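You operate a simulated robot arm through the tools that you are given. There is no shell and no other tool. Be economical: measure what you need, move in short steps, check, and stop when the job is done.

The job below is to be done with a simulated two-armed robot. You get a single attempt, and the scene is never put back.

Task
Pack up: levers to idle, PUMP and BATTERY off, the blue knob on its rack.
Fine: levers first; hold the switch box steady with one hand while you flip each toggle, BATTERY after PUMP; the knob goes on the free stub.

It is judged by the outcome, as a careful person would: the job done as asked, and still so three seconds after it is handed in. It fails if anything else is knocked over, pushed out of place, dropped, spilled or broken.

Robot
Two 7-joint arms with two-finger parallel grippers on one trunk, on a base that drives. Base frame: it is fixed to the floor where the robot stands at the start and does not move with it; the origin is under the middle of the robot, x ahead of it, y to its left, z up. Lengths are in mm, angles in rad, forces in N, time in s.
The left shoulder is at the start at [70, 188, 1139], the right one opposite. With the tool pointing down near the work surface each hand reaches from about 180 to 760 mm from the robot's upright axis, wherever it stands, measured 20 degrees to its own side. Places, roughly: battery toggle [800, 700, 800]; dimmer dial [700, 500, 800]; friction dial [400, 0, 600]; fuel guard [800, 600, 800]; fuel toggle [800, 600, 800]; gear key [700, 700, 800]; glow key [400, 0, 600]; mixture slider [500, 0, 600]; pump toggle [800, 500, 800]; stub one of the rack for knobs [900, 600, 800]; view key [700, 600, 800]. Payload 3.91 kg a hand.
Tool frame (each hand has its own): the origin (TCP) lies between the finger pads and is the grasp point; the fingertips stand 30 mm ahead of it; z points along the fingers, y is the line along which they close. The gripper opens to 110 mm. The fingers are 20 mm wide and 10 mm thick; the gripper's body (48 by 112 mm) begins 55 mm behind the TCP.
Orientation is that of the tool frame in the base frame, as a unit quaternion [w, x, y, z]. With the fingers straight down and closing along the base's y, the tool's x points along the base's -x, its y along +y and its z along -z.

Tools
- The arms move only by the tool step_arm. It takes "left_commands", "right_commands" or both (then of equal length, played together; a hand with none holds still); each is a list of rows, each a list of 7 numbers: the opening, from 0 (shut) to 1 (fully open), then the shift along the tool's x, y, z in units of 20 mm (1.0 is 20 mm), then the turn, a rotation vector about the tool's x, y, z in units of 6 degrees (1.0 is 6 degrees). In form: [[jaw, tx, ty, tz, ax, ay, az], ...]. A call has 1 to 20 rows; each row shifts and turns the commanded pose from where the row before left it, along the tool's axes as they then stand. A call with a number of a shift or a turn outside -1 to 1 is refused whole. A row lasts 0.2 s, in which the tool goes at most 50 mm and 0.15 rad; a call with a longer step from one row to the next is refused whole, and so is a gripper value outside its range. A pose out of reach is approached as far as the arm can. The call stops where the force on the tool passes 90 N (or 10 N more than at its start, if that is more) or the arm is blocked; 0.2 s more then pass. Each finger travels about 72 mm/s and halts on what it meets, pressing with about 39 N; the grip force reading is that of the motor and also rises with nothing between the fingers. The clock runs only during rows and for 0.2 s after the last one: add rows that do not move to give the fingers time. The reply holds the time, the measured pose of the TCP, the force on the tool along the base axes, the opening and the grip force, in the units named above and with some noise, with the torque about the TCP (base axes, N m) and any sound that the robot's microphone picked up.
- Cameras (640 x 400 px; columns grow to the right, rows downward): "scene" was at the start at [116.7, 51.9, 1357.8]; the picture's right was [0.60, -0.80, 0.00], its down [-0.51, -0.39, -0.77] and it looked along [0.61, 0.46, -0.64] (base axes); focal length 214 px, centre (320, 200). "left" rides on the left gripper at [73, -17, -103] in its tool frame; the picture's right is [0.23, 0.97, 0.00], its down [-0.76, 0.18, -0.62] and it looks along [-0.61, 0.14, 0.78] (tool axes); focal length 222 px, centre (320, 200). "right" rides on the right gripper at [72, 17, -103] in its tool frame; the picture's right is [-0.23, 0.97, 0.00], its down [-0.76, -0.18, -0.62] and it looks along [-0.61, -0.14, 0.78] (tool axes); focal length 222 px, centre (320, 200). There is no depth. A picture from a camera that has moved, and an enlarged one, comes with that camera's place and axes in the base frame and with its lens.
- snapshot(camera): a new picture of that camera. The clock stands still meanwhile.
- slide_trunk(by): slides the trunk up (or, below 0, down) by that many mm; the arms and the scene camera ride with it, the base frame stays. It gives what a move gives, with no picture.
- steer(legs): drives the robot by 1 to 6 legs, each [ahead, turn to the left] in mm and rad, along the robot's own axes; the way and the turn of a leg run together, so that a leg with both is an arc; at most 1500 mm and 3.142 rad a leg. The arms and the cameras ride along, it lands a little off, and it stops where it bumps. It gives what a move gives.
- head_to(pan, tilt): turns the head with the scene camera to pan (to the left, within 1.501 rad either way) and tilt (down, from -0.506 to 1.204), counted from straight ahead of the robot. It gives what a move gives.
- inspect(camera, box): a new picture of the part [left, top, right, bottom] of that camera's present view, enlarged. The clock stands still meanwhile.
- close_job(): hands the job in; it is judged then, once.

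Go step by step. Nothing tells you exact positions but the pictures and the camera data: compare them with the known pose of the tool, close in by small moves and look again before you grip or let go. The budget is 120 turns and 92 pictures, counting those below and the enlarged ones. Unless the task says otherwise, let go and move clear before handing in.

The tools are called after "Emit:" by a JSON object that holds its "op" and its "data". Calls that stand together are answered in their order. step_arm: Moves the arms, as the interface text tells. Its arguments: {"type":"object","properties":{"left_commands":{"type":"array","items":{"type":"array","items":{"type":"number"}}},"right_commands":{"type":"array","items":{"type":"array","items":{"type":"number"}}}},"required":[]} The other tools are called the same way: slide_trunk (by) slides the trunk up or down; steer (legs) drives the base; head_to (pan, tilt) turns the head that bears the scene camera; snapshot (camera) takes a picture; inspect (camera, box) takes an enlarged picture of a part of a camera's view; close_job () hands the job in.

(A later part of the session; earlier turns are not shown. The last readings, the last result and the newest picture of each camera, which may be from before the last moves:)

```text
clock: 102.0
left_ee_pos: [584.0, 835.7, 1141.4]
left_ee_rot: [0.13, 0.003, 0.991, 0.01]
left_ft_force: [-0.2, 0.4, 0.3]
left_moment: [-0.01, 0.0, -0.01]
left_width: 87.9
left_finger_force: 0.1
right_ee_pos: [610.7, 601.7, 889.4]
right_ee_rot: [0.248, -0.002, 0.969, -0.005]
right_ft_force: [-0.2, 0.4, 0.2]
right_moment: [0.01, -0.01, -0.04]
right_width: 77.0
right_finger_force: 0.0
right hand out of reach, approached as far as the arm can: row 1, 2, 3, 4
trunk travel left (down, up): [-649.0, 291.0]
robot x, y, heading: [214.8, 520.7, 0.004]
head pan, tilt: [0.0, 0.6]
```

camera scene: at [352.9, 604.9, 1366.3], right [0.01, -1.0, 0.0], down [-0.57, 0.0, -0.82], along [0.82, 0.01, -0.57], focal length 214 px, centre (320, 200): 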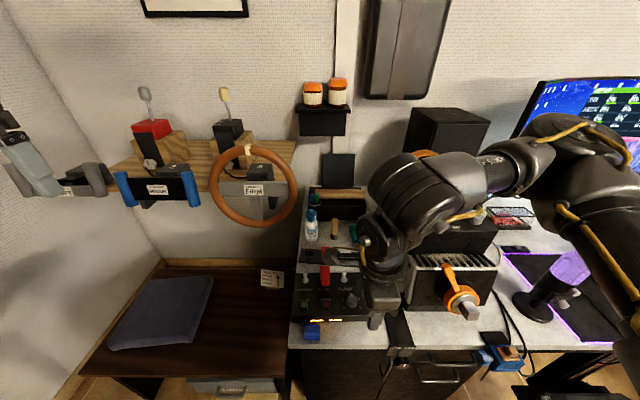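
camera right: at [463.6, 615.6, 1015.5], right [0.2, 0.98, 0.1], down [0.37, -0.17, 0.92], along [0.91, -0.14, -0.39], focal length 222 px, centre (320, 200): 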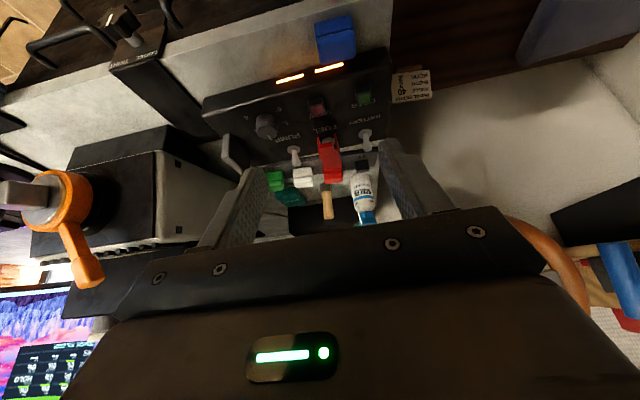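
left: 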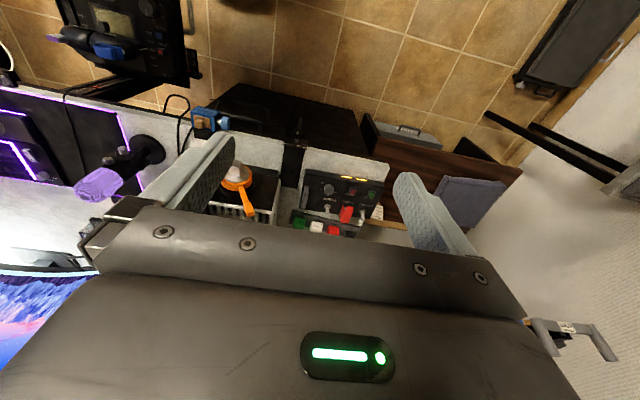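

The right hand can't come far enough inward from here, so the robot should stand further left for the knob work. I'll shift back by about 83 mm.

Emit:
{"op": "steer", "data": {"legs": [[-99, 0], [0, 0.69], [129, 0], [0, -0.69]]}}

Emit:
{"op": "step_arm", "data": {"right_commands": [[0.7, 0.3, -0.3, 0, 0, 0, 0], [0.7, 0.3, -0.4, 0, 0, 0, 0], [0.7, 0, -0.5, 0, 0, 0, 0], [0.7, 0, -0.5, 0, 0, 0, 0], [0.7, 0, -0.5, 0, 0, 0, 0]]}}

Emit:
{"op": "snapshot", "data": {"camera": "right"}}

```text
clock: 107.8
left_ee_pos: [577.3, 924.6, 1143.5]
left_ee_rot: [0.129, -0.006, 0.992, 0.011]
left_ft_force: [0.2, -0.7, -1.1]
left_moment: [0.01, 0.0, -0.04]
left_width: 87.9
left_finger_force: 0.1
right_ee_pos: [607.0, 690.6, 890.5]
right_ee_rot: [0.249, -0.011, 0.969, -0.003]
right_ft_force: [-0.5, 0.6, -0.5]
right_moment: [-0.01, -0.02, -0.02]
right_width: 77.1
right_finger_force: 0.2
trunk travel left (down, up): [-649.0, 291.0]
robot x, y, heading: [215.0, 600.7, 0.029]
head pan, tilt: [0.0, 0.6]
```

```text
clock: 109.0
left_ee_pos: [576.3, 923.9, 1142.5]
left_ee_rot: [0.13, -0.005, 0.991, 0.011]
left_ft_force: [1.0, -0.3, 0.1]
left_moment: [-0.01, -0.02, -0.01]
left_width: 88.2
left_finger_force: 0.0
right_ee_pos: [598.1, 645.4, 884.7]
right_ee_rot: [0.249, -0.011, 0.968, -0.002]
right_ft_force: [0.9, 0.1, 0.1]
right_moment: [-0.02, -0.03, -0.04]
right_width: 77.0
right_finger_force: 0.0
trunk travel left (down, up): [-649.0, 291.0]
robot x, y, heading: [215.4, 598.5, 0.027]
head pan, tilt: [0.0, 0.6]
```

```text
36 pictures are left
camera right: at [485.5, 660.7, 940.2], right [0.18, 0.98, 0.1], down [0.37, -0.16, 0.91], along [0.91, -0.13, -0.39], focal length 222 px, centre (320, 200)
```

right: 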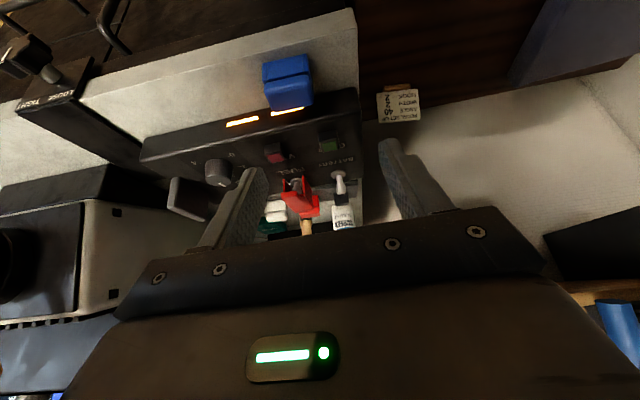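

Emit:
{"op": "step_arm", "data": {"right_commands": [[0.6, 0.65, -0.36, 0.5, 0.2, 0, 0.35], [0.6, 0.65, -0.36, 0.5, 0, 0, 0], [0.6, 0.63, -0.36, 0.54, 0, 0, 0], [0.6, 0, 0, 0.5, 0, 0, 0]]}}

Emit:
{"op": "snapshot", "data": {"camera": "right"}}

```text
clock: 110.0
left_ee_pos: [578.0, 925.6, 1143.3]
left_ee_rot: [0.129, -0.006, 0.992, 0.01]
left_ft_force: [0.1, 0.1, 0.2]
left_moment: [-0.01, 0.0, -0.01]
left_width: 88.0
left_finger_force: 0.1
right_ee_pos: [583.9, 623.7, 830.0]
right_ee_rot: [0.248, 0.009, 0.969, -0.008]
right_ft_force: [-0.2, -0.1, 0.1]
right_moment: [0.0, 0.04, -0.02]
right_width: 65.8
right_finger_force: 0.1
trunk travel left (down, up): [-649.0, 291.0]
robot x, y, heading: [215.5, 601.5, 0.02]
head pan, tilt: [0.0, 0.6]
```

```text
35 pictures are left
camera right: at [472.3, 643.9, 886.1], right [0.22, 0.97, 0.1], down [0.36, -0.18, 0.91], along [0.91, -0.17, -0.39], focal length 222 px, centre (320, 200)
```

right: 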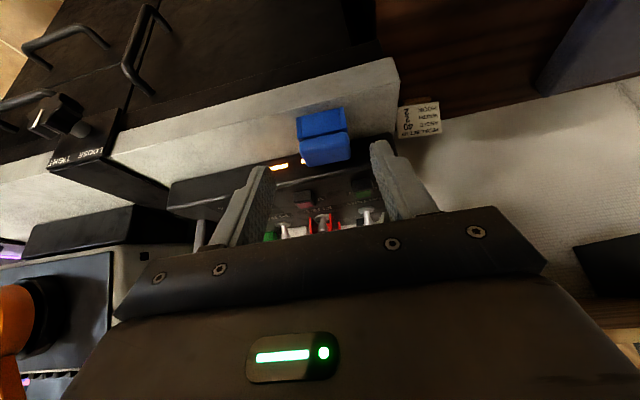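

Emit:
{"op": "step_arm", "data": {"right_commands": [[0.6, 0, 0, 0.8, 0, 0, 0], [0.6, 0, 0, 0.8, 0, 0, 0], [0.6, -0.05, 0, 0.75, 0, 0, 0]]}}

Emit:
{"op": "inspect", "data": {"camera": "right", "box": [220, 60, 440, 220]}}

```text
clock: 110.8
left_ee_pos: [577.5, 924.4, 1143.5]
left_ee_rot: [0.129, -0.006, 0.992, 0.011]
left_ft_force: [0.1, -0.1, -0.3]
left_moment: [0.01, -0.02, 0.02]
left_width: 88.1
left_finger_force: 0.0
right_ee_pos: [607.1, 622.2, 790.5]
right_ee_rot: [0.248, 0.009, 0.969, -0.008]
right_ft_force: [0.6, -0.6, -0.7]
right_moment: [0.01, -0.03, 0.01]
right_width: 66.1
right_finger_force: 0.1
trunk travel left (down, up): [-649.0, 291.0]
robot x, y, heading: [214.8, 601.6, 0.022]
head pan, tilt: [0.0, 0.6]
```

```text
2.50 times, centred on (330, 140) of right
camera zoom: at [495.1, 642.5, 845.6], right [0.22, 0.97, 0.1], down [0.36, -0.18, 0.91], along [0.9, -0.17, -0.39], focal length 555 px, centre (295, 350)
```

zoom: 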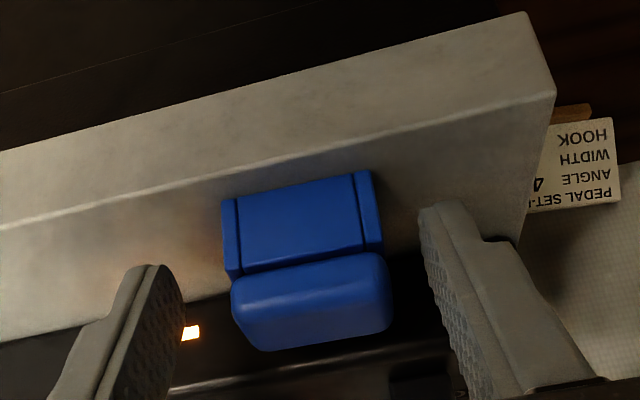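

The knob is centred between the pads, so I close on it.

Emit:
{"op": "step_arm", "data": {"right_commands": [[0.6, 0, 0, 0.15, 0, 0, 0], [0.45, 0, 0, 0, 0, 0, 0], [0.3, 0, 0, 0, 0, 0, 0], [0.2, 0, 0, 0, 0, 0, 0], [0.2, 0, 0, 0, 0, 0, 0]]}}

Emit:
{"op": "step_arm", "data": {"right_commands": [[0.2, -0.25, 0, -0.43, 0, 0, 0], [0.2, -0.25, 0, -0.43, 0, 0, 0], [0.2, -0.5, 0, -0.86, 0, 0, 0], [0.2, -0.5, 0, -0.86, 0, 0, 0], [0.2, -0.5, 0, -0.86, 0, 0, 0]]}}

Emit:
{"op": "inspect", "data": {"camera": "right", "box": [220, 60, 440, 220]}}

```text
clock: 112.0
left_ee_pos: [576.2, 925.2, 1143.1]
left_ee_rot: [0.129, -0.007, 0.992, 0.011]
left_ft_force: [-0.1, -0.2, 0.7]
left_moment: [0.02, 0.01, 0.02]
left_width: 88.3
left_finger_force: 0.0
right_ee_pos: [609.7, 624.1, 788.6]
right_ee_rot: [0.249, 0.009, 0.968, -0.007]
right_ft_force: [0.5, 0.3, 0.2]
right_moment: [0.01, -0.04, -0.01]
right_width: 39.0
right_finger_force: 38.8
trunk travel left (down, up): [-649.0, 291.0]
robot x, y, heading: [214.8, 599.1, 0.022]
head pan, tilt: [0.0, 0.6]
```

```text
clock: 113.2
left_ee_pos: [576.9, 923.8, 1143.3]
left_ee_rot: [0.129, -0.005, 0.992, 0.011]
left_ft_force: [-0.5, 1.2, 0.3]
left_moment: [0.01, 0.02, 0.0]
left_width: 88.0
left_finger_force: 0.0
right_ee_pos: [610.8, 623.4, 867.2]
right_ee_rot: [0.249, 0.01, 0.968, -0.008]
right_ft_force: [-0.4, 0.8, -1.4]
right_moment: [0.0, 0.0, 0.0]
right_width: 39.1
right_finger_force: 38.6
trunk travel left (down, up): [-649.0, 291.0]
robot x, y, heading: [214.0, 602.2, 0.02]
head pan, tilt: [0.0, 0.6]
```

```text
2.50 times, centred on (330, 140) of right
camera zoom: at [497.8, 643.4, 922.0], right [0.22, 0.97, 0.1], down [0.36, -0.18, 0.91], along [0.91, -0.17, -0.39], focal length 555 px, centre (295, 350)
```

zoom: 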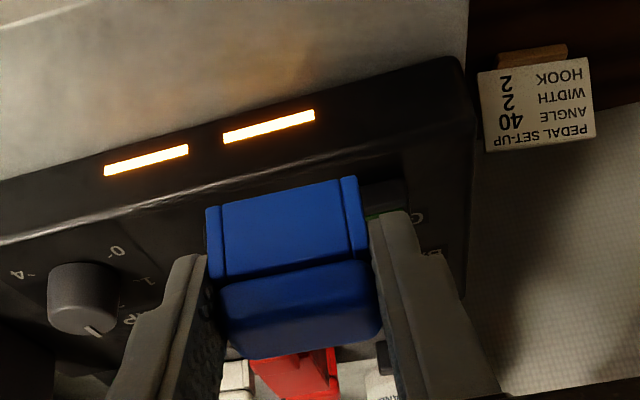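

The knob is firmly held across its long sides. Next I measure the free stub precisely with the scene camera while the view is open.

Emit:
{"op": "inspect", "data": {"camera": "scene", "box": [280, 225, 380, 290]}}

```text
6.15 times, centred on (330, 258) of scene
camera zoom: at [352.2, 606.1, 1366.3], right [0.02, -1.0, 0.0], down [-0.56, -0.01, -0.83], along [0.82, 0.02, -0.56], focal length 1320 px, centre (258, -154)
```

zoom: 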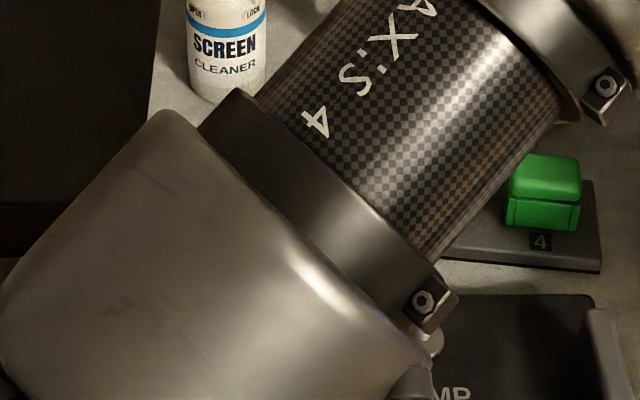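

Emit:
{"op": "snapshot", "data": {"camera": "left"}}

```text
31 pictures are left
camera left: at [479.7, 903.7, 1223.5], right [-0.23, 0.97, -0.04], down [0.57, 0.17, 0.8], along [0.79, 0.16, -0.6], focal length 222 px, centre (320, 200)
```

left: 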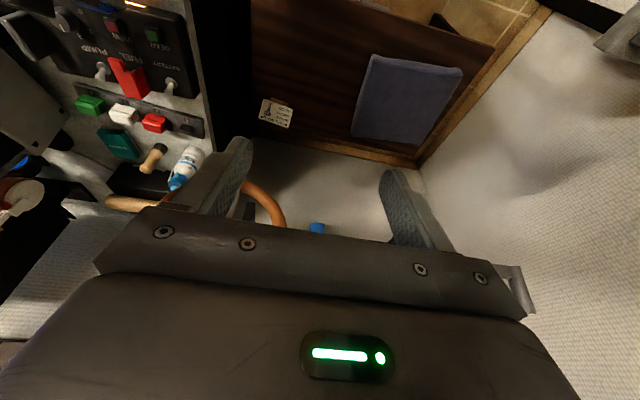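

Emit:
{"op": "inspect", "data": {"camera": "left", "box": [70, 70, 220, 165]}}

```text
4.21 times, centred on (145, 118) of left
camera zoom: at [479.7, 903.7, 1223.5], right [-0.23, 0.97, -0.04], down [0.57, 0.17, 0.8], along [0.79, 0.16, -0.6], focal length 935 px, centre (1057, 547)
```

zoom: 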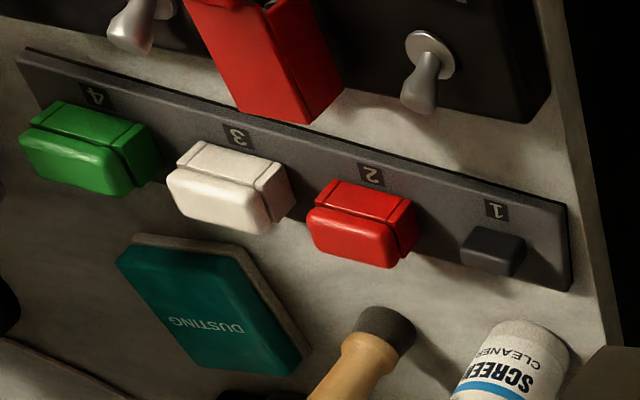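

The left wrist camera sees the whole rack clearly. By spacing, the seated blue lid should appear at about (489,271) in that zoom, so I'll use it for servoing. I raise the right hand and move it over the stub.

Emit:
{"op": "step_arm", "data": {"right_commands": [[0.2, -0.54, 0, -0.93, 0, 0, 0], [0.2, -0.54, 0, -0.93, 0, 0, 0], [0.2, -0.836, 0.096, 0.483, 0, 0, 0], [0.2, -0.836, 0.096, 0.483, 0, 0, 0], [0.2, -0.836, 0.096, 0.483, 0, 0, 0], [0.2, -0.836, 0.096, 0.483, 0, 0, 0], [0.2, -0.836, 0.096, 0.483, 0, 0, 0], [0.2, -0.836, 0.096, 0.483, 0, 0, 0], [0.2, -0.836, 0.096, 0.483, 0, 0, 0], [0.2, -0.836, 0.096, 0.483, 0, 0, 0], [0.2, -0.836, 0.096, 0.483, 0, 0, 0], [0.2, -0.836, 0.096, 0.483, 0, 0, 0], [0.2, -0.836, 0.096, 0.483, 0, 0, 0], [0.2, -0.836, 0.096, 0.483, 0, 0, 0], [0.2, -0.836, 0.096, 0.483, 0, 0, 0]]}}

Emit:
{"op": "snapshot", "data": {"camera": "left"}}

```text
clock: 116.4
left_ee_pos: [576.3, 926.7, 1142.3]
left_ee_rot: [0.129, -0.006, 0.992, 0.011]
left_ft_force: [0.6, -1.0, 0.4]
left_moment: [-0.03, -0.01, 0.04]
left_width: 87.6
left_finger_force: 0.0
right_ee_pos: [862.2, 644.6, 903.3]
right_ee_rot: [0.248, 0.009, 0.969, -0.008]
right_ft_force: [-0.9, -0.3, 0.4]
right_moment: [0.03, 0.03, -0.02]
right_width: 39.1
right_finger_force: 38.5
trunk travel left (down, up): [-649.0, 291.0]
robot x, y, heading: [216.6, 603.1, 0.026]
head pan, tilt: [0.0, 0.6]
```

```text
29 pictures are left
camera left: at [480.3, 904.3, 1223.2], right [-0.23, 0.97, -0.04], down [0.57, 0.17, 0.8], along [0.79, 0.16, -0.6], focal length 222 px, centre (320, 200)
```

left: 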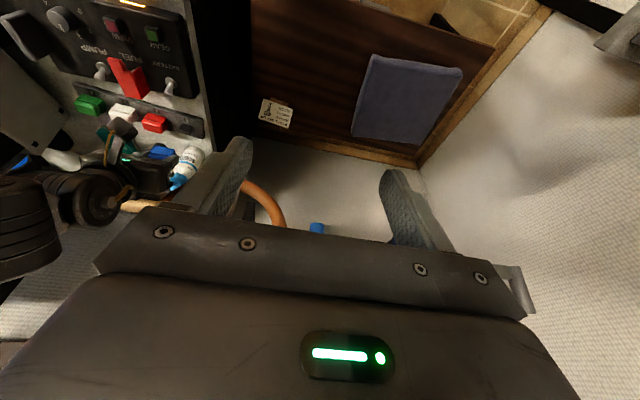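

Emit:
{"op": "step_arm", "data": {"right_commands": [[0.2, 0.443, 0, 0.765, 0, 0, 0], [0.2, 0.443, 0, 0.765, 0, 0, 0], [0.2, 0.443, 0, 0.765, 0, 0, 0]]}}

Emit:
{"op": "inspect", "data": {"camera": "left", "box": [70, 70, 220, 165]}}

```text
clock: 117.2
left_ee_pos: [576.8, 924.7, 1142.2]
left_ee_rot: [0.13, -0.006, 0.991, 0.011]
left_ft_force: [0.3, 0.1, 0.0]
left_moment: [0.0, 0.0, 0.0]
left_width: 87.9
left_finger_force: 0.0
right_ee_pos: [861.9, 642.6, 851.5]
right_ee_rot: [0.248, 0.01, 0.969, -0.008]
right_ft_force: [0.5, -0.2, -0.1]
right_moment: [0.01, 0.0, -0.03]
right_width: 38.8
right_finger_force: 39.0
trunk travel left (down, up): [-649.0, 291.0]
robot x, y, heading: [215.3, 602.8, 0.02]
head pan, tilt: [0.0, 0.6]
```

```text
4.21 times, centred on (145, 118) of left
camera zoom: at [480.5, 903.6, 1223.4], right [-0.23, 0.97, -0.04], down [0.57, 0.17, 0.8], along [0.79, 0.16, -0.6], focal length 935 px, centre (1057, 547)
```

zoom: 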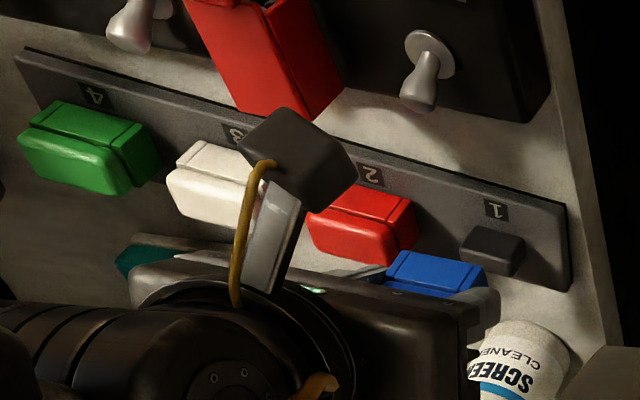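

Emit:
{"op": "snapshot", "data": {"camera": "right"}}

```text
27 pictures are left
camera right: at [749.1, 662.4, 906.9], right [0.22, 0.97, 0.1], down [0.36, -0.18, 0.91], along [0.9, -0.17, -0.39], focal length 222 px, centre (320, 200)
```

right: 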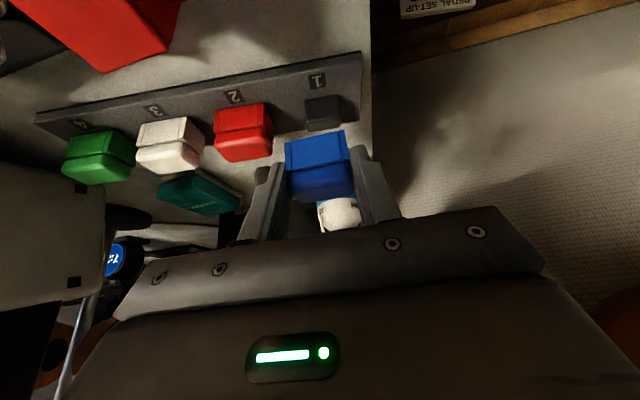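

Emit:
{"op": "inspect", "data": {"camera": "right", "box": [200, 60, 380, 210]}}

```text
2.67 times, centred on (290, 135) of right
camera zoom: at [749.1, 662.4, 906.9], right [0.22, 0.97, 0.1], down [0.36, -0.18, 0.91], along [0.9, -0.17, -0.39], focal length 592 px, centre (400, 373)
```

zoom: 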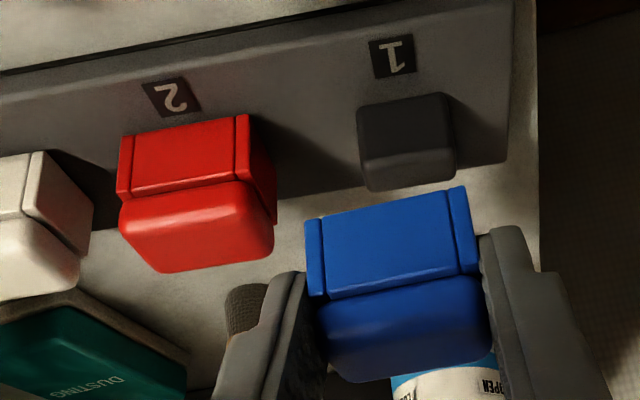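

Combining both wrist views, the knob needs about +6.5 mm in x, +8 mm in y, then about 41 mm down. I'll correct, lower partway, and check again.

Emit:
{"op": "step_arm", "data": {"right_commands": [[0.2, -0.28, 0.4, 0.16, 0, 0, 0], [0.2, 0.2, 0, 0.35, 0, 0, 0], [0.2, 0.15, 0, 0.26, 0, 0, 0]]}}

Emit:
{"op": "inspect", "data": {"camera": "right", "box": [200, 60, 380, 210]}}

Emit:
{"op": "inspect", "data": {"camera": "left", "box": [70, 70, 220, 165]}}

```text
clock: 118.0
left_ee_pos: [576.7, 923.9, 1142.1]
left_ee_rot: [0.13, -0.005, 0.991, 0.011]
left_ft_force: [-0.4, 0.3, -0.5]
left_moment: [0.01, 0.01, -0.03]
left_width: 88.0
left_finger_force: 0.1
right_ee_pos: [867.9, 651.3, 836.0]
right_ee_rot: [0.249, 0.01, 0.969, -0.008]
right_ft_force: [-0.4, 0.5, -1.3]
right_moment: [0.0, -0.01, -0.01]
right_width: 39.1
right_finger_force: 38.6
trunk travel left (down, up): [-649.0, 291.0]
robot x, y, heading: [216.5, 601.0, 0.018]
head pan, tilt: [0.0, 0.6]
```

```text
2.67 times, centred on (290, 135) of right
camera zoom: at [756.3, 670.4, 892.7], right [0.22, 0.97, 0.1], down [0.36, -0.18, 0.91], along [0.91, -0.17, -0.39], focal length 592 px, centre (400, 373)
```

zoom: 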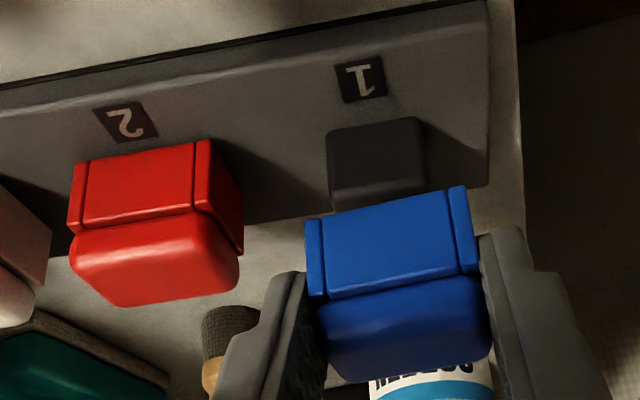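

```text
4.21 times, centred on (145, 118) of left
camera zoom: at [480.2, 903.8, 1223.4], right [-0.23, 0.97, -0.04], down [0.57, 0.17, 0.8], along [0.79, 0.16, -0.6], focal length 935 px, centre (1057, 547)
```

zoom: 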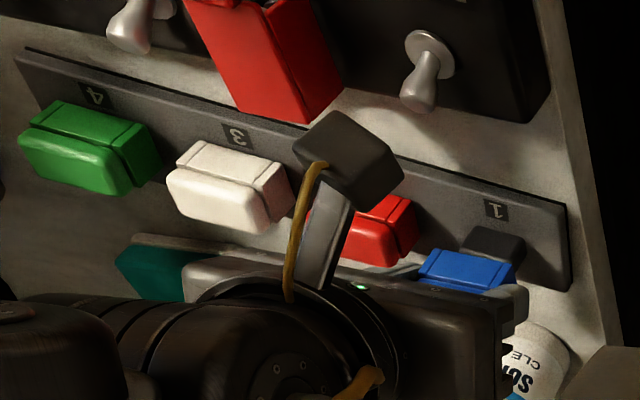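

Alignment is now within about 1–2 mm, with roughly 26 mm left to go. I'll lower gently and watch the forces.

Emit:
{"op": "step_arm", "data": {"right_commands": [[0.2, 0.14, 0, 0.15, 0, 0, 0], [0.2, 0.1, 0, 0.173, 0, 0, 0]]}}

Emit:
{"op": "step_arm", "data": {"right_commands": [[0.2, 0.1, 0, 0.173, 0, 0, 0]]}}

Emit:
{"op": "step_arm", "data": {"right_commands": [[0.2, 0.1, 0, 0.173, 0, 0, 0]]}}

```text
clock: 118.6
left_ee_pos: [576.6, 925.3, 1142.1]
left_ee_rot: [0.13, -0.006, 0.991, 0.011]
left_ft_force: [0.1, -0.1, 0.2]
left_moment: [0.0, 0.01, -0.02]
left_width: 87.8
left_finger_force: 0.0
right_ee_pos: [868.0, 649.6, 829.5]
right_ee_rot: [0.25, 0.009, 0.968, -0.007]
right_ft_force: [-0.1, 0.3, -0.5]
right_moment: [-0.01, 0.01, 0.01]
right_width: 39.2
right_finger_force: 38.9
trunk travel left (down, up): [-649.0, 291.0]
robot x, y, heading: [213.4, 601.4, 0.028]
head pan, tilt: [0.0, 0.6]
```

```text
clock: 119.0
left_ee_pos: [576.5, 925.1, 1141.6]
left_ee_rot: [0.13, -0.005, 0.991, 0.01]
left_ft_force: [0.0, -0.4, -0.3]
left_moment: [0.02, 0.0, 0.01]
left_width: 88.1
left_finger_force: 0.0
right_ee_pos: [867.5, 650.6, 824.6]
right_ee_rot: [0.249, 0.009, 0.968, -0.008]
right_ft_force: [-0.5, 0.4, -0.7]
right_moment: [0.0, 0.04, -0.02]
right_width: 39.1
right_finger_force: 39.0
trunk travel left (down, up): [-649.0, 291.0]
robot x, y, heading: [216.6, 604.6, 0.022]
head pan, tilt: [0.0, 0.6]
```

```text
clock: 119.4
left_ee_pos: [574.7, 923.9, 1144.4]
left_ee_rot: [0.13, -0.005, 0.991, 0.01]
left_ft_force: [0.4, 0.6, 0.1]
left_moment: [0.02, 0.02, 0.01]
left_width: 88.0
left_finger_force: 0.1
right_ee_pos: [867.7, 650.6, 823.9]
right_ee_rot: [0.251, 0.009, 0.968, -0.006]
right_ft_force: [-1.1, 1.0, 12.8]
right_moment: [0.08, -0.22, 0.01]
right_width: 39.1
right_finger_force: 38.7
trunk travel left (down, up): [-649.0, 291.0]
robot x, y, heading: [212.9, 604.0, 0.026]
head pan, tilt: [0.0, 0.6]
```

Emit:
{"op": "inspect", "data": {"camera": "right", "box": [200, 60, 380, 210]}}

```text
2.67 times, centred on (290, 135) of right
camera zoom: at [755.3, 670.1, 878.5], right [0.22, 0.97, 0.1], down [0.36, -0.18, 0.92], along [0.91, -0.17, -0.39], focal length 592 px, centre (400, 373)
```

zoom: 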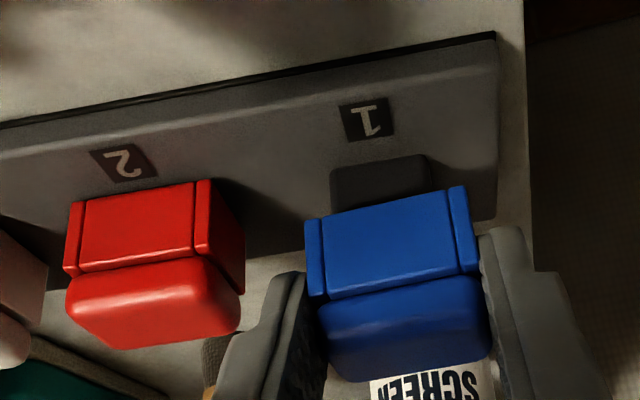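

We touched the stub's top at TCP z≈823. Re-reading the views, the stub is taller than I assumed, and the knob should go about +5.5 mm in x and −2.5 mm in y. I'll lift slightly, shift, and try again.

Emit:
{"op": "step_arm", "data": {"right_commands": [[0.2, -0.15, 0, -0.26, 0, 0, 0], [0.2, -0.24, -0.125, 0.14, 0, 0, 0], [0.2, 0.1, 0, 0.173, 0, 0, 0]]}}

Emit:
{"op": "step_arm", "data": {"right_commands": [[0.2, 0.1, 0, 0.173, 0, 0, 0]]}}

Emit:
{"op": "inspect", "data": {"camera": "right", "box": [200, 60, 380, 210]}}

```text
clock: 120.2
left_ee_pos: [576.1, 925.7, 1142.0]
left_ee_rot: [0.13, -0.006, 0.991, 0.011]
left_ft_force: [-0.6, 0.7, 1.0]
left_moment: [0.02, 0.02, -0.02]
left_width: 88.1
left_finger_force: 0.0
right_ee_pos: [872.9, 646.5, 820.7]
right_ee_rot: [0.248, 0.01, 0.969, -0.009]
right_ft_force: [-0.4, 0.6, -0.2]
right_moment: [-0.01, -0.02, 0.0]
right_width: 39.1
right_finger_force: 39.2
trunk travel left (down, up): [-649.0, 291.0]
robot x, y, heading: [213.2, 599.7, 0.026]
head pan, tilt: [0.0, 0.6]
```

```text
clock: 120.6
left_ee_pos: [576.3, 924.8, 1142.0]
left_ee_rot: [0.13, -0.006, 0.991, 0.011]
left_ft_force: [-0.6, -0.3, 0.1]
left_moment: [-0.01, 0.0, 0.02]
left_width: 88.0
left_finger_force: 0.0
right_ee_pos: [873.1, 648.1, 818.2]
right_ee_rot: [0.248, 0.009, 0.969, -0.008]
right_ft_force: [1.0, -0.9, 0.4]
right_moment: [0.0, -0.03, -0.02]
right_width: 38.9
right_finger_force: 39.1
trunk travel left (down, up): [-649.0, 291.0]
robot x, y, heading: [217.3, 601.0, 0.021]
head pan, tilt: [0.0, 0.6]
```

```text
2.67 times, centred on (290, 135) of right
camera zoom: at [760.6, 667.8, 873.2], right [0.22, 0.97, 0.1], down [0.36, -0.18, 0.91], along [0.91, -0.17, -0.39], focal length 592 px, centre (400, 373)
```

zoom: 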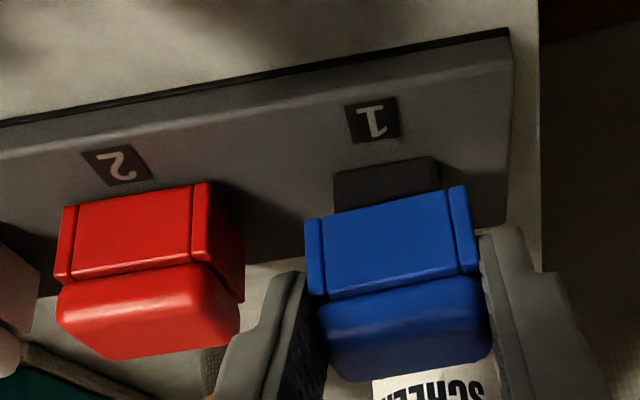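

It passed the earlier contact height freely, so the knob is going over the stub. I keep lowering.

Emit:
{"op": "step_arm", "data": {"right_commands": [[0.2, 0.1, 0, 0.173, 0, 0, 0]]}}

Emit:
{"op": "step_arm", "data": {"right_commands": [[0.2, 0.1, 0, 0.173, 0, 0, 0]]}}

Emit:
{"op": "step_arm", "data": {"right_commands": [[0.2, 0.1, 0, 0.173, 0, 0, 0]]}}

```text
clock: 121.0
left_ee_pos: [577.3, 925.0, 1143.8]
left_ee_rot: [0.13, -0.006, 0.991, 0.01]
left_ft_force: [0.7, -0.7, -0.2]
left_moment: [0.01, 0.0, 0.01]
left_width: 88.0
left_finger_force: 0.0
right_ee_pos: [871.7, 647.3, 813.6]
right_ee_rot: [0.248, 0.009, 0.969, -0.008]
right_ft_force: [1.8, 0.3, 0.7]
right_moment: [0.0, -0.06, -0.04]
right_width: 39.3
right_finger_force: 38.9
trunk travel left (down, up): [-649.0, 291.0]
robot x, y, heading: [216.3, 602.8, 0.021]
head pan, tilt: [0.0, 0.6]
```

```text
clock: 121.4
left_ee_pos: [575.7, 924.9, 1142.5]
left_ee_rot: [0.13, -0.006, 0.991, 0.011]
left_ft_force: [-0.3, -0.5, 0.5]
left_moment: [0.0, 0.0, -0.01]
left_width: 88.1
left_finger_force: 0.1
right_ee_pos: [872.8, 648.4, 808.4]
right_ee_rot: [0.248, 0.009, 0.969, -0.007]
right_ft_force: [2.6, 0.2, -0.7]
right_moment: [0.01, -0.06, -0.01]
right_width: 39.4
right_finger_force: 39.2
trunk travel left (down, up): [-649.0, 291.0]
robot x, y, heading: [214.5, 607.5, 0.022]
head pan, tilt: [0.0, 0.6]
```

```text
clock: 121.8
left_ee_pos: [577.6, 925.4, 1143.4]
left_ee_rot: [0.13, -0.005, 0.991, 0.011]
left_ft_force: [-0.4, 1.1, 0.5]
left_moment: [-0.01, 0.03, 0.0]
left_width: 87.9
left_finger_force: 0.0
right_ee_pos: [873.2, 647.9, 805.8]
right_ee_rot: [0.249, 0.01, 0.968, -0.008]
right_ft_force: [0.0, 0.5, -1.6]
right_moment: [-0.01, 0.01, -0.02]
right_width: 39.2
right_finger_force: 38.6
trunk travel left (down, up): [-649.0, 291.0]
robot x, y, heading: [214.8, 602.6, 0.026]
head pan, tilt: [0.0, 0.6]
```

Emit:
{"op": "step_arm", "data": {"right_commands": [[0.2, 0.08, 0, 0.13, 0, 0, 0]]}}

Emit:
{"op": "step_arm", "data": {"right_commands": [[0.2, 0.08, 0, 0.13, 0, 0, 0]]}}

Emit:
{"op": "inspect", "data": {"camera": "right", "box": [200, 60, 380, 210]}}

```text
clock: 122.2
left_ee_pos: [576.5, 925.0, 1143.6]
left_ee_rot: [0.131, -0.005, 0.991, 0.011]
left_ft_force: [0.4, -0.1, -0.1]
left_moment: [-0.02, 0.0, -0.03]
left_width: 88.1
left_finger_force: 0.0
right_ee_pos: [872.0, 647.9, 803.1]
right_ee_rot: [0.249, 0.008, 0.968, -0.008]
right_ft_force: [0.8, 0.3, 0.0]
right_moment: [0.03, 0.0, 0.02]
right_width: 39.0
right_finger_force: 39.1
trunk travel left (down, up): [-649.0, 291.0]
robot x, y, heading: [215.0, 603.3, 0.025]
head pan, tilt: [0.0, 0.6]
```

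```text
clock: 122.6
left_ee_pos: [575.9, 924.6, 1143.4]
left_ee_rot: [0.13, -0.006, 0.991, 0.012]
left_ft_force: [0.0, 0.2, -1.0]
left_moment: [0.01, -0.02, -0.01]
left_width: 88.0
left_finger_force: 0.0
right_ee_pos: [872.6, 647.3, 802.1]
right_ee_rot: [0.25, 0.01, 0.968, -0.008]
right_ft_force: [-1.2, 0.1, 7.0]
right_moment: [0.16, -0.08, -0.01]
right_width: 39.1
right_finger_force: 39.5
trunk travel left (down, up): [-649.0, 291.0]
robot x, y, heading: [216.8, 600.8, 0.024]
head pan, tilt: [0.0, 0.6]
```

```text
2.67 times, centred on (290, 135) of right
camera zoom: at [760.4, 667.4, 856.8], right [0.22, 0.97, 0.1], down [0.36, -0.18, 0.92], along [0.91, -0.17, -0.39], focal length 592 px, centre (400, 373)
```

zoom: 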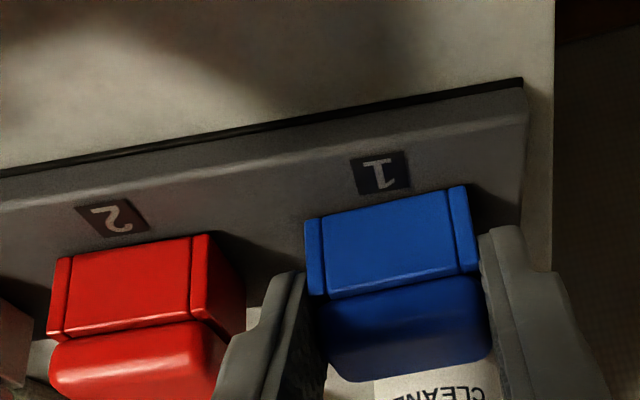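

The knob is seated: contact at TCP z≈802 and level with its neighbour. I'll press lightly, open a little, and back out along the tool axis.

Emit:
{"op": "step_arm", "data": {"right_commands": [[0.2, 0.04, 0, 0.08, 0, 0, 0], [0.2, -0.04, 0, -0.1, 0, 0, 0], [0.42, 0, 0, 0, 0, 0, 0], [0.42, 0, 0, 0, 0, 0, 0]]}}

Emit:
{"op": "step_arm", "data": {"right_commands": [[0.42, 0, 0, -0.3, 0, 0, 0], [0.42, 0, 0, -0.7, 0, 0, 0], [0.42, 0, 0, -1, 0, 0, 0], [0.42, 0, 0, -1, 0, 0, 0], [0.42, 0, 0, -1, 0, 0, 0]]}}

Emit:
{"op": "snapshot", "data": {"camera": "right"}}

```text
clock: 123.6
left_ee_pos: [576.6, 924.9, 1142.8]
left_ee_rot: [0.13, -0.006, 0.991, 0.011]
left_ft_force: [0.7, -0.1, 0.3]
left_moment: [0.0, -0.01, 0.0]
left_width: 88.1
left_finger_force: 0.0
right_ee_pos: [872.3, 647.2, 799.4]
right_ee_rot: [0.247, 0.009, 0.969, -0.008]
right_ft_force: [0.4, -0.3, -0.4]
right_moment: [0.02, 0.0, 0.01]
right_width: 46.2
right_finger_force: 0.1
trunk travel left (down, up): [-649.0, 291.0]
robot x, y, heading: [214.1, 603.9, 0.021]
head pan, tilt: [0.0, 0.6]
```

```text
clock: 124.8
left_ee_pos: [575.6, 925.2, 1142.8]
left_ee_rot: [0.129, -0.006, 0.992, 0.01]
left_ft_force: [-0.2, -1.3, -0.3]
left_moment: [0.0, -0.02, -0.01]
left_width: 87.9
left_finger_force: 0.1
right_ee_pos: [833.8, 650.9, 870.6]
right_ee_rot: [0.248, 0.01, 0.969, -0.008]
right_ft_force: [0.2, 0.2, -0.6]
right_moment: [0.0, -0.02, 0.0]
right_width: 46.2
right_finger_force: 0.1
trunk travel left (down, up): [-649.0, 291.0]
robot x, y, heading: [213.4, 602.7, 0.026]
head pan, tilt: [0.0, 0.6]
```

```text
20 pictures are left
camera right: at [721.3, 670.3, 925.7], right [0.22, 0.97, 0.1], down [0.36, -0.18, 0.91], along [0.91, -0.17, -0.39], focal length 222 px, centre (320, 200)
```

right: 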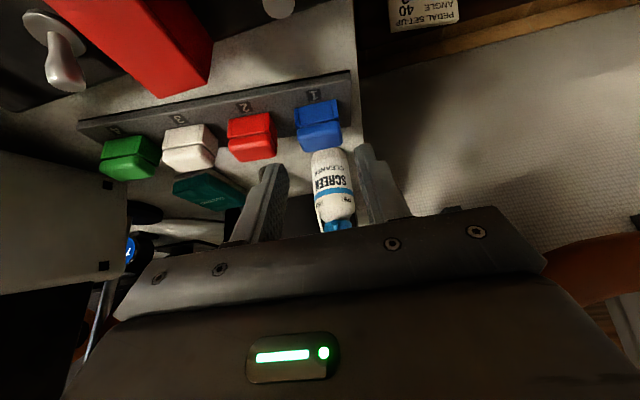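

The blue knob sits on stub 1 like its neighbours. Next I retract the right hand and shift the robot right, so the right hand can grip the box's upright plate and the left can work the toggles.

Emit:
{"op": "step_arm", "data": {"right_commands": [[0.42, -0.5, 0, -0.87, 0, 0, 0], [0.42, -0.5, 0, -0.87, 0, 0, 0], [0.42, 0.866, 0, -0.5, 0, 0, 0], [0.42, 0.866, 0, -0.5, 0, 0, 0], [0.42, 0.866, 0, -0.5, 0, 0, 0], [0.42, 0.866, 0, -0.5, 0, 0, 0], [0.42, 0.866, 0, -0.5, 0, 0, 0], [0.42, 0.866, 0, -0.5, 0, 0, 0], [0.42, 0.866, 0, -0.5, 0, 0, 0], [0.42, 0.866, 0, -0.5, 0, 0, 0], [0.42, 0.866, 0, -0.5, 0, 0, 0], [0.42, 0.866, 0, -0.5, 0, 0, 0], [0.42, 0.866, 0, -0.5, 0, 0, 0]]}}

Emit:
{"op": "steer", "data": {"legs": [[-99, 0], [0, -0.72], [129, 0], [0, 0.695]]}}

Emit:
{"op": "step_arm", "data": {"left_commands": [[0.3, 0, 0, 0, 0, 1, 0], [0.3, 0, 0, 0, 0, 1, 0], [0.3, 0, 0, 0, 0, 0.5, 0], [0.3, 0, 0, 0, 0, 0, 1], [0.3, 0, 0, 0, 0, 0, 1], [0.3, 0, 0, 0, 0, 0, 1], [0.3, 0, 0, 0, 0, 0, 1], [0.3, 0, 0, 0, 0, 0, 1], [0.3, 0, 0, 0, 0, 0, 1], [0.3, 0, 0, 0, 0, 0, 1], [0.3, 0, 0, 0, 0, 0, 1], [0.3, 0, 0, 0, 0, 0, 1], [0.3, 0, 0, 0, 0, 0, 1], [0.3, 0, 0, 0, 0, 0, 1], [0.3, 0, 0, 0, 0, 0, 1], [0.3, 0, 0, 0, 0, 0, 1], [0.3, 0, 0, 0, 0, 0, 1], [0.3, 0, 0, 0, 0, 0, 1]]}}

```text
clock: 127.6
left_ee_pos: [575.2, 924.6, 1142.5]
left_ee_rot: [0.13, -0.006, 0.991, 0.011]
left_ft_force: [-0.2, -0.1, 0.2]
left_moment: [0.03, -0.01, -0.02]
left_width: 88.0
left_finger_force: 0.1
right_ee_pos: [612.1, 655.0, 915.7]
right_ee_rot: [0.248, 0.008, 0.969, -0.007]
right_ft_force: [0.3, -0.2, 0.7]
right_moment: [-0.03, 0.0, 0.02]
right_width: 46.2
right_finger_force: 0.1
trunk travel left (down, up): [-649.0, 291.0]
robot x, y, heading: [214.0, 600.4, 0.028]
head pan, tilt: [0.0, 0.6]
```

```text
clock: 133.4
left_ee_pos: [582.6, 830.2, 1142.3]
left_ee_rot: [0.13, 0.008, 0.991, 0.009]
left_ft_force: [0.3, -0.3, -0.4]
left_moment: [-0.02, 0.04, -0.01]
left_width: 87.9
left_finger_force: 0.1
right_ee_pos: [612.3, 557.3, 915.5]
right_ee_rot: [0.249, 0.023, 0.968, -0.011]
right_ft_force: [0.7, -0.7, -0.6]
right_moment: [-0.04, 0.01, 0.03]
right_width: 46.3
right_finger_force: 0.2
trunk travel left (down, up): [-649.0, 291.0]
robot x, y, heading: [211.0, 519.1, -0.005]
head pan, tilt: [0.0, 0.6]
```

```text
clock: 137.2
left_ee_pos: [582.5, 830.8, 1142.4]
left_ee_rot: [-0.009, 0.713, 0.701, 0.008]
left_ft_force: [-0.7, -0.7, -0.1]
left_moment: [0.03, 0.0, 0.02]
left_width: 33.0
left_finger_force: 0.0
right_ee_pos: [612.4, 559.4, 915.1]
right_ee_rot: [0.249, 0.023, 0.968, -0.011]
right_ft_force: [-0.4, 0.0, 0.6]
right_moment: [0.01, 0.03, -0.02]
right_width: 46.3
right_finger_force: 0.0
trunk travel left (down, up): [-649.0, 291.0]
robot x, y, heading: [212.2, 518.2, -0.005]
head pan, tilt: [0.0, 0.6]
```

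Emit:
{"op": "step_arm", "data": {"right_commands": [[0.6, 0, -1, 0, -0.25, 0, -0.43], [0.6, 0, -1, 0, 0, 0, 0], [0.6, 0, -1, 0, 0, 0, 0], [0.6, 0, -1, 0, 0, 0, 0], [0.6, 0, -1, 0, 0, 0, 0]]}}

Emit:
{"op": "snapshot", "data": {"camera": "right"}}

```text
clock: 138.4
left_ee_pos: [582.4, 829.0, 1142.6]
left_ee_rot: [-0.008, 0.712, 0.702, 0.007]
left_ft_force: [0.3, -0.5, 0.4]
left_moment: [0.01, 0.01, 0.0]
left_width: 33.0
left_finger_force: 0.1
right_ee_pos: [611.1, 456.9, 915.9]
right_ee_rot: [0.248, -0.001, 0.969, -0.004]
right_ft_force: [0.3, -0.6, -0.3]
right_moment: [0.02, -0.04, 0.01]
right_width: 65.8
right_finger_force: 0.0
trunk travel left (down, up): [-649.0, 291.0]
robot x, y, heading: [213.1, 517.8, -0.007]
head pan, tilt: [0.0, 0.6]
```

```text
19 pictures are left
camera right: at [498.0, 473.9, 971.9], right [0.2, 0.97, 0.1], down [0.37, -0.17, 0.91], along [0.91, -0.14, -0.39], focal length 222 px, centre (320, 200)
```

right: 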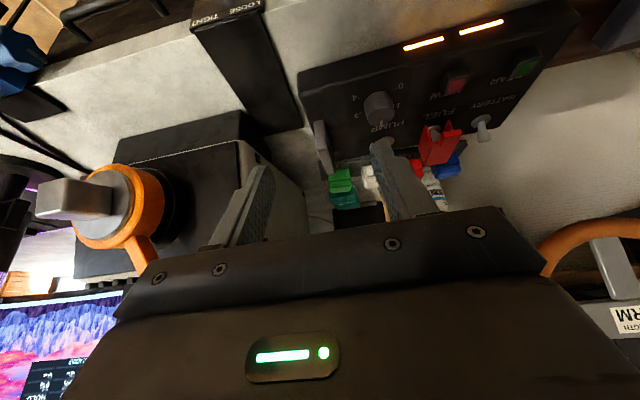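

The grip plate runs from about x 690 to 750 at y≈450. I'll approach along the tool axis with a narrower opening.

Emit:
{"op": "step_arm", "data": {"right_commands": [[0.45, -0.5, -0.35, 0.9, 0, 0, 0], [0.45, -0.5, 0, 0.9, 0, 0, 0], [0.45, -0.5, 0, 0.9, 0, 0, 0], [0.45, -0.5, 0, 0.9, 0, 0, 0]]}}

Emit:
{"op": "inspect", "data": {"camera": "right", "box": [220, 60, 440, 220]}}

```text
clock: 139.4
left_ee_pos: [583.2, 828.0, 1143.9]
left_ee_rot: [-0.009, 0.713, 0.702, 0.005]
left_ft_force: [0.5, 0.3, 0.2]
left_moment: [0.02, 0.02, -0.03]
left_width: 32.9
left_finger_force: 0.1
right_ee_pos: [680.5, 448.8, 871.8]
right_ee_rot: [0.247, -0.001, 0.969, -0.004]
right_ft_force: [-0.6, -0.1, -0.2]
right_moment: [-0.02, 0.04, -0.01]
right_width: 49.2
right_finger_force: 0.0
trunk travel left (down, up): [-649.0, 291.0]
robot x, y, heading: [213.1, 521.1, -0.01]
head pan, tilt: [0.0, 0.6]
```

```text
2.50 times, centred on (330, 140) of right
camera zoom: at [568.4, 466.3, 927.6], right [0.2, 0.97, 0.1], down [0.37, -0.17, 0.91], along [0.91, -0.14, -0.39], focal length 555 px, centre (295, 350)
```

zoom: 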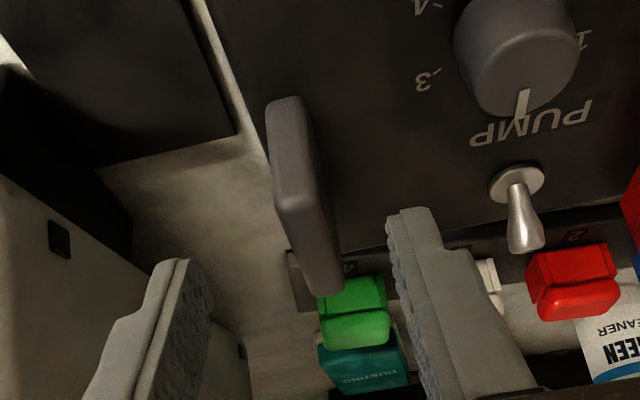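

Emit:
{"op": "step_arm", "data": {"right_commands": [[0.45, -0.31, 0.22, 0.93, 0, 0, 0], [0.45, -0.31, 0, 0.93, 0, 0, 0], [0.45, -0.31, 0, 0.8, 0, 0, 0]]}}

Emit:
{"op": "inspect", "data": {"camera": "right", "box": [220, 60, 440, 220]}}

```text
clock: 140.2
left_ee_pos: [582.1, 830.0, 1141.5]
left_ee_rot: [-0.008, 0.713, 0.702, 0.007]
left_ft_force: [-0.1, -0.2, 0.2]
left_moment: [0.03, 0.01, -0.02]
left_width: 32.7
left_finger_force: 0.0
right_ee_pos: [722.9, 453.7, 835.3]
right_ee_rot: [0.248, -0.001, 0.969, -0.005]
right_ft_force: [0.1, 0.7, 0.2]
right_moment: [0.04, 0.01, 0.01]
right_width: 49.6
right_finger_force: 0.0
trunk travel left (down, up): [-649.0, 291.0]
robot x, y, heading: [211.9, 513.5, -0.008]
head pan, tilt: [0.0, 0.6]
```

```text
2.50 times, centred on (330, 140) of right
camera zoom: at [610.2, 471.2, 891.3], right [0.2, 0.97, 0.1], down [0.37, -0.17, 0.91], along [0.91, -0.14, -0.39], focal length 555 px, centre (295, 350)
```

zoom: 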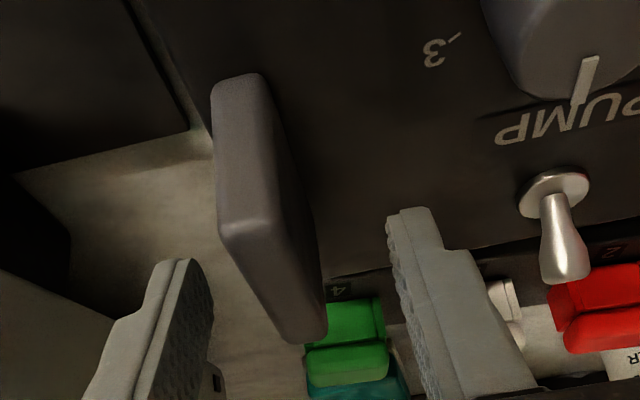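

Emit:
{"op": "step_arm", "data": {"right_commands": [[0.45, 0.18, 0, 0.32, 0, 0, 0], [0.3, 0, 0, 0, 0, 0, 0], [0.15, 0, 0, 0, 0, 0, 0], [0.1, 0, 0, 0, 0, 0, 0], [0.1, 0, 0, 0, 0, 0, 0]]}}

Emit:
{"op": "inspect", "data": {"camera": "right", "box": [220, 60, 440, 220]}}

```text
clock: 141.4
left_ee_pos: [582.6, 828.8, 1142.6]
left_ee_rot: [-0.008, 0.712, 0.702, 0.007]
left_ft_force: [0.7, 0.3, 0.8]
left_moment: [0.01, -0.02, 0.01]
left_width: 32.8
left_finger_force: 0.1
right_ee_pos: [721.6, 454.9, 828.1]
right_ee_rot: [0.248, -0.001, 0.969, -0.004]
right_ft_force: [-1.5, 0.2, 1.0]
right_moment: [0.68, 0.09, 0.36]
right_width: 13.7
right_finger_force: 39.0
trunk travel left (down, up): [-649.0, 291.0]
robot x, y, heading: [210.9, 517.0, -0.002]
head pan, tilt: [0.0, 0.6]
```

```text
2.50 times, centred on (330, 140) of right
camera zoom: at [609.3, 471.8, 883.5], right [0.2, 0.97, 0.1], down [0.37, -0.17, 0.91], along [0.91, -0.14, -0.39], focal length 555 px, centre (295, 350)
```

zoom: 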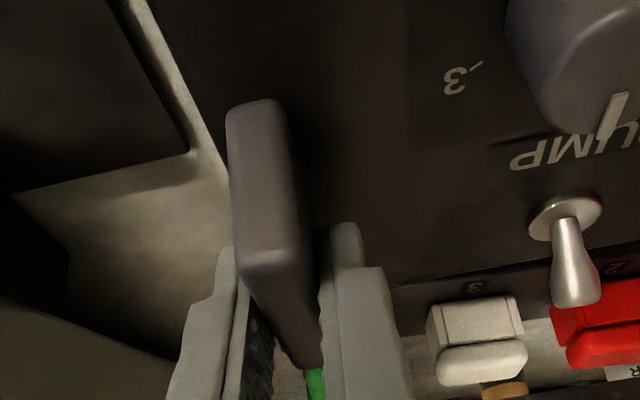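

The right hand is holding the box by its plate. I bring the left hand with its fingers shut over to a point behind the PUMP toggle.

Emit:
{"op": "step_arm", "data": {"left_commands": [[0, -1, 0.71, 0, 0, 0, 0], [0, -1, 0.71, 0, 0, 0, 0], [0, -1, 0.71, 0, 0, 0, 0], [0, -1, 0.71, 0, 0, 0, 0], [0, -1, 0.71, 0, 0, 0, 0], [0, -1, 0.71, 0, 0, 0, 0], [0, -1, 0.71, 0, 0, 0, 0], [0, -1, 0.71, 0, 0, 0, 0], [0, -1, 0.71, 0, 0, 0, 0], [0, -1, 0.71, 0, 0, 0, 0], [0, -1, 0.71, 0, 0, 0, 0], [0, -1, 0.71, 0, 0, 0, 0], [0, -1, 0.71, 0, 0, 0, 0], [0, -1, 0.71, 0, 0, 0, 0], [0, -1, 0.71, 0, 0, 0, 0]]}}

```text
clock: 144.6
left_ee_pos: [642.4, 744.2, 1109.3]
left_ee_rot: [-0.006, 0.712, 0.702, 0.005]
left_ft_force: [-0.3, -0.8, -1.2]
left_moment: [-0.03, 0.0, 0.0]
left_width: 0.2
left_finger_force: 38.2
left hand out of reach, approached as far as the arm can: row 4, 5, 6, 7, 8, 9, 10, 11, 12, 13, 14, 15
right_ee_pos: [722.9, 455.8, 827.1]
right_ee_rot: [0.249, -0.002, 0.969, -0.005]
right_ft_force: [0.0, -1.3, 1.4]
right_moment: [0.62, -0.05, 0.07]
right_width: 13.6
right_finger_force: 38.6
trunk travel left (down, up): [-649.0, 291.0]
robot x, y, heading: [211.5, 519.9, -0.004]
head pan, tilt: [0.0, 0.6]
```

Emit:
{"op": "step_arm", "data": {"left_commands": [[0, 0, 0, 1, 0, 0, 0], [0, 0, 0, 1, 0, 0, 0], [0, 0, 0, 1, 0, 0, 0], [0, 0, 0, 1, 0, 0, 0], [0, 0, 0, 1, 0, 0, 0], [0, 0, 0, 1, 0, 0, 0], [0, 0, 0, 1, 0, 0, 0], [0, 0, 0, 1, 0, 0, 0], [0, 0, 0, 1, 0, 0, 0], [0, -1, 0.7, 0, 0, 0, 0], [0, -1, 0.7, 0, 0, 0, 0], [0, -1, 0.7, 0, 0, 0, 0], [0, -1, 0.7, 0, 0, 0, 0], [0, -1, 0.7, 0, 0, 0, 0], [0, -1, 0.7, 0, 0, 0, 0], [0, -1, 0.7, 0, 0, 0, 0], [0, -1, 0.7, 0, 0, 0, 0]]}}

```text
clock: 148.2
left_ee_pos: [690.6, 747.4, 964.4]
left_ee_rot: [-0.006, 0.712, 0.702, 0.007]
left_ft_force: [0.6, -0.3, 0.8]
left_moment: [0.02, -0.01, -0.04]
left_width: 0.1
left_finger_force: 37.1
left hand out of reach, approached as far as the arm can: row 10, 11, 12, 13, 14, 15, 16, 17
right_ee_pos: [722.4, 454.5, 828.3]
right_ee_rot: [0.249, -0.001, 0.968, -0.005]
right_ft_force: [1.0, -0.8, 1.0]
right_moment: [0.63, 0.02, 0.07]
right_width: 13.6
right_finger_force: 38.6
trunk travel left (down, up): [-649.0, 291.0]
robot x, y, heading: [212.4, 518.6, -0.005]
head pan, tilt: [0.0, 0.6]
```

The left hand stalls at y_rel≈228 with this yaw. I'll test a different wrist yaw.

Emit:
{"op": "step_arm", "data": {"left_commands": [[0, 0, -0.5, 0, 0, 0, -1], [0, 0, -0.5, 0, 0, 0, -1], [0, 0, -0.5, 0, 0, 0, -1], [0, 0, 0, 0, 0, 0, -1], [0, 0, 0, 0, 0, 0, -1], [0, 0, 0, 0, 0, 0, -1], [0, 0, 0, 0, 0, 0, -1], [0, 0, 0, 0, 0, 0, -0.5], [0, -0.707, -0.707, 0, 0, 0, 0], [0, -0.707, -0.707, 0, 0, 0, 0], [0, -0.707, -0.707, 0, 0, 0, 0], [0, -0.707, -0.707, 0, 0, 0, 0]]}}

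```text
clock: 150.8
left_ee_pos: [644.1, 731.0, 973.5]
left_ee_rot: [-0.004, 0.39, 0.921, 0.009]
left_ft_force: [-0.1, 0.7, -0.3]
left_moment: [0.0, -0.02, -0.03]
left_width: 0.1
left_finger_force: 37.8
left hand out of reach, approached as far as the arm can: row 9, 10, 11, 12
right_ee_pos: [722.6, 455.1, 828.0]
right_ee_rot: [0.249, -0.001, 0.969, -0.005]
right_ft_force: [0.3, -0.4, 1.3]
right_moment: [0.65, -0.02, -0.03]
right_width: 13.8
right_finger_force: 38.7
trunk travel left (down, up): [-649.0, 291.0]
robot x, y, heading: [213.0, 516.0, -0.006]
head pan, tilt: [0.0, 0.6]
```

Emit:
{"op": "head_to", "data": {"pan": 0.5, "tilt": 0.3}}

Emit:
{"op": "snapshot", "data": {"camera": "scene"}}

```text
clock: 151.7
left_ee_pos: [645.8, 731.9, 972.7]
left_ee_rot: [-0.004, 0.391, 0.921, 0.009]
left_ft_force: [0.5, 0.0, 0.9]
left_moment: [-0.01, -0.01, 0.01]
left_width: 0.0
left_finger_force: 38.1
right_ee_pos: [722.1, 454.6, 827.8]
right_ee_rot: [0.249, -0.001, 0.968, -0.005]
right_ft_force: [-0.3, -1.3, 0.9]
right_moment: [0.55, -0.02, -0.03]
right_width: 13.4
right_finger_force: 38.9
trunk travel left (down, up): [-649.0, 291.0]
robot x, y, heading: [214.8, 514.3, -0.007]
head pan, tilt: [0.499, 0.3]
```

```text
15 pictures are left
camera scene: at [343.0, 562.0, 1393.8], right [0.47, -0.88, 0.0], down [-0.26, -0.14, -0.96], along [0.84, 0.45, -0.3], focal length 214 px, centre (320, 200)
```

scene: 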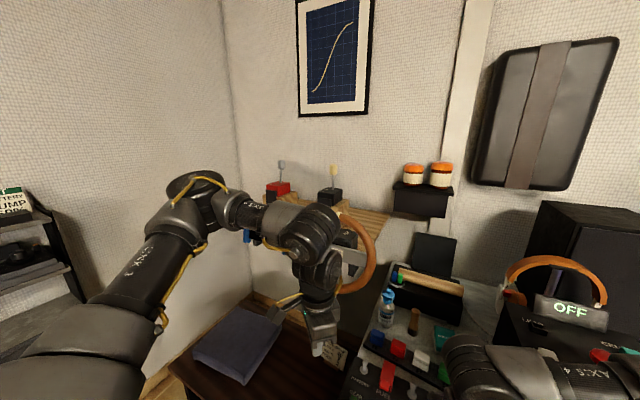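

Emit:
{"op": "step_arm", "data": {"left_commands": [[0, 0, 0, 1, 0, 0, 0], [0, 0, 0, 1, 0, 0, 0], [0, 0, 0, 1, 0, 0, 0], [0, 0, 0, 1, 0, 0, 0], [0, 0, 0, 0.5, 0, 0, 0], [0, -0.707, -0.707, 0, 0, 0, 0], [0, -0.707, -0.707, 0, 0, 0, 0], [0, -0.707, -0.707, 0, 0, 0, 0], [0, -0.707, -0.707, 0, 0, 0, 0]]}}

```text
clock: 153.7
left_ee_pos: [628.4, 743.6, 918.5]
left_ee_rot: [-0.005, 0.39, 0.921, 0.008]
left_ft_force: [0.5, -0.1, 0.5]
left_moment: [-0.01, 0.0, 0.0]
left_width: 0.0
left_finger_force: 37.9
left hand out of reach, approached as far as the arm can: row 1, 2, 3, 4, 5, 6, 7, 8, 9
right_ee_pos: [722.6, 455.1, 828.3]
right_ee_rot: [0.249, -0.001, 0.969, -0.005]
right_ft_force: [0.0, -0.3, 0.6]
right_moment: [0.66, -0.03, -0.02]
right_width: 13.7
right_finger_force: 38.5
trunk travel left (down, up): [-649.0, 291.0]
robot x, y, heading: [210.9, 519.5, -0.003]
head pan, tilt: [0.499, 0.3]
```

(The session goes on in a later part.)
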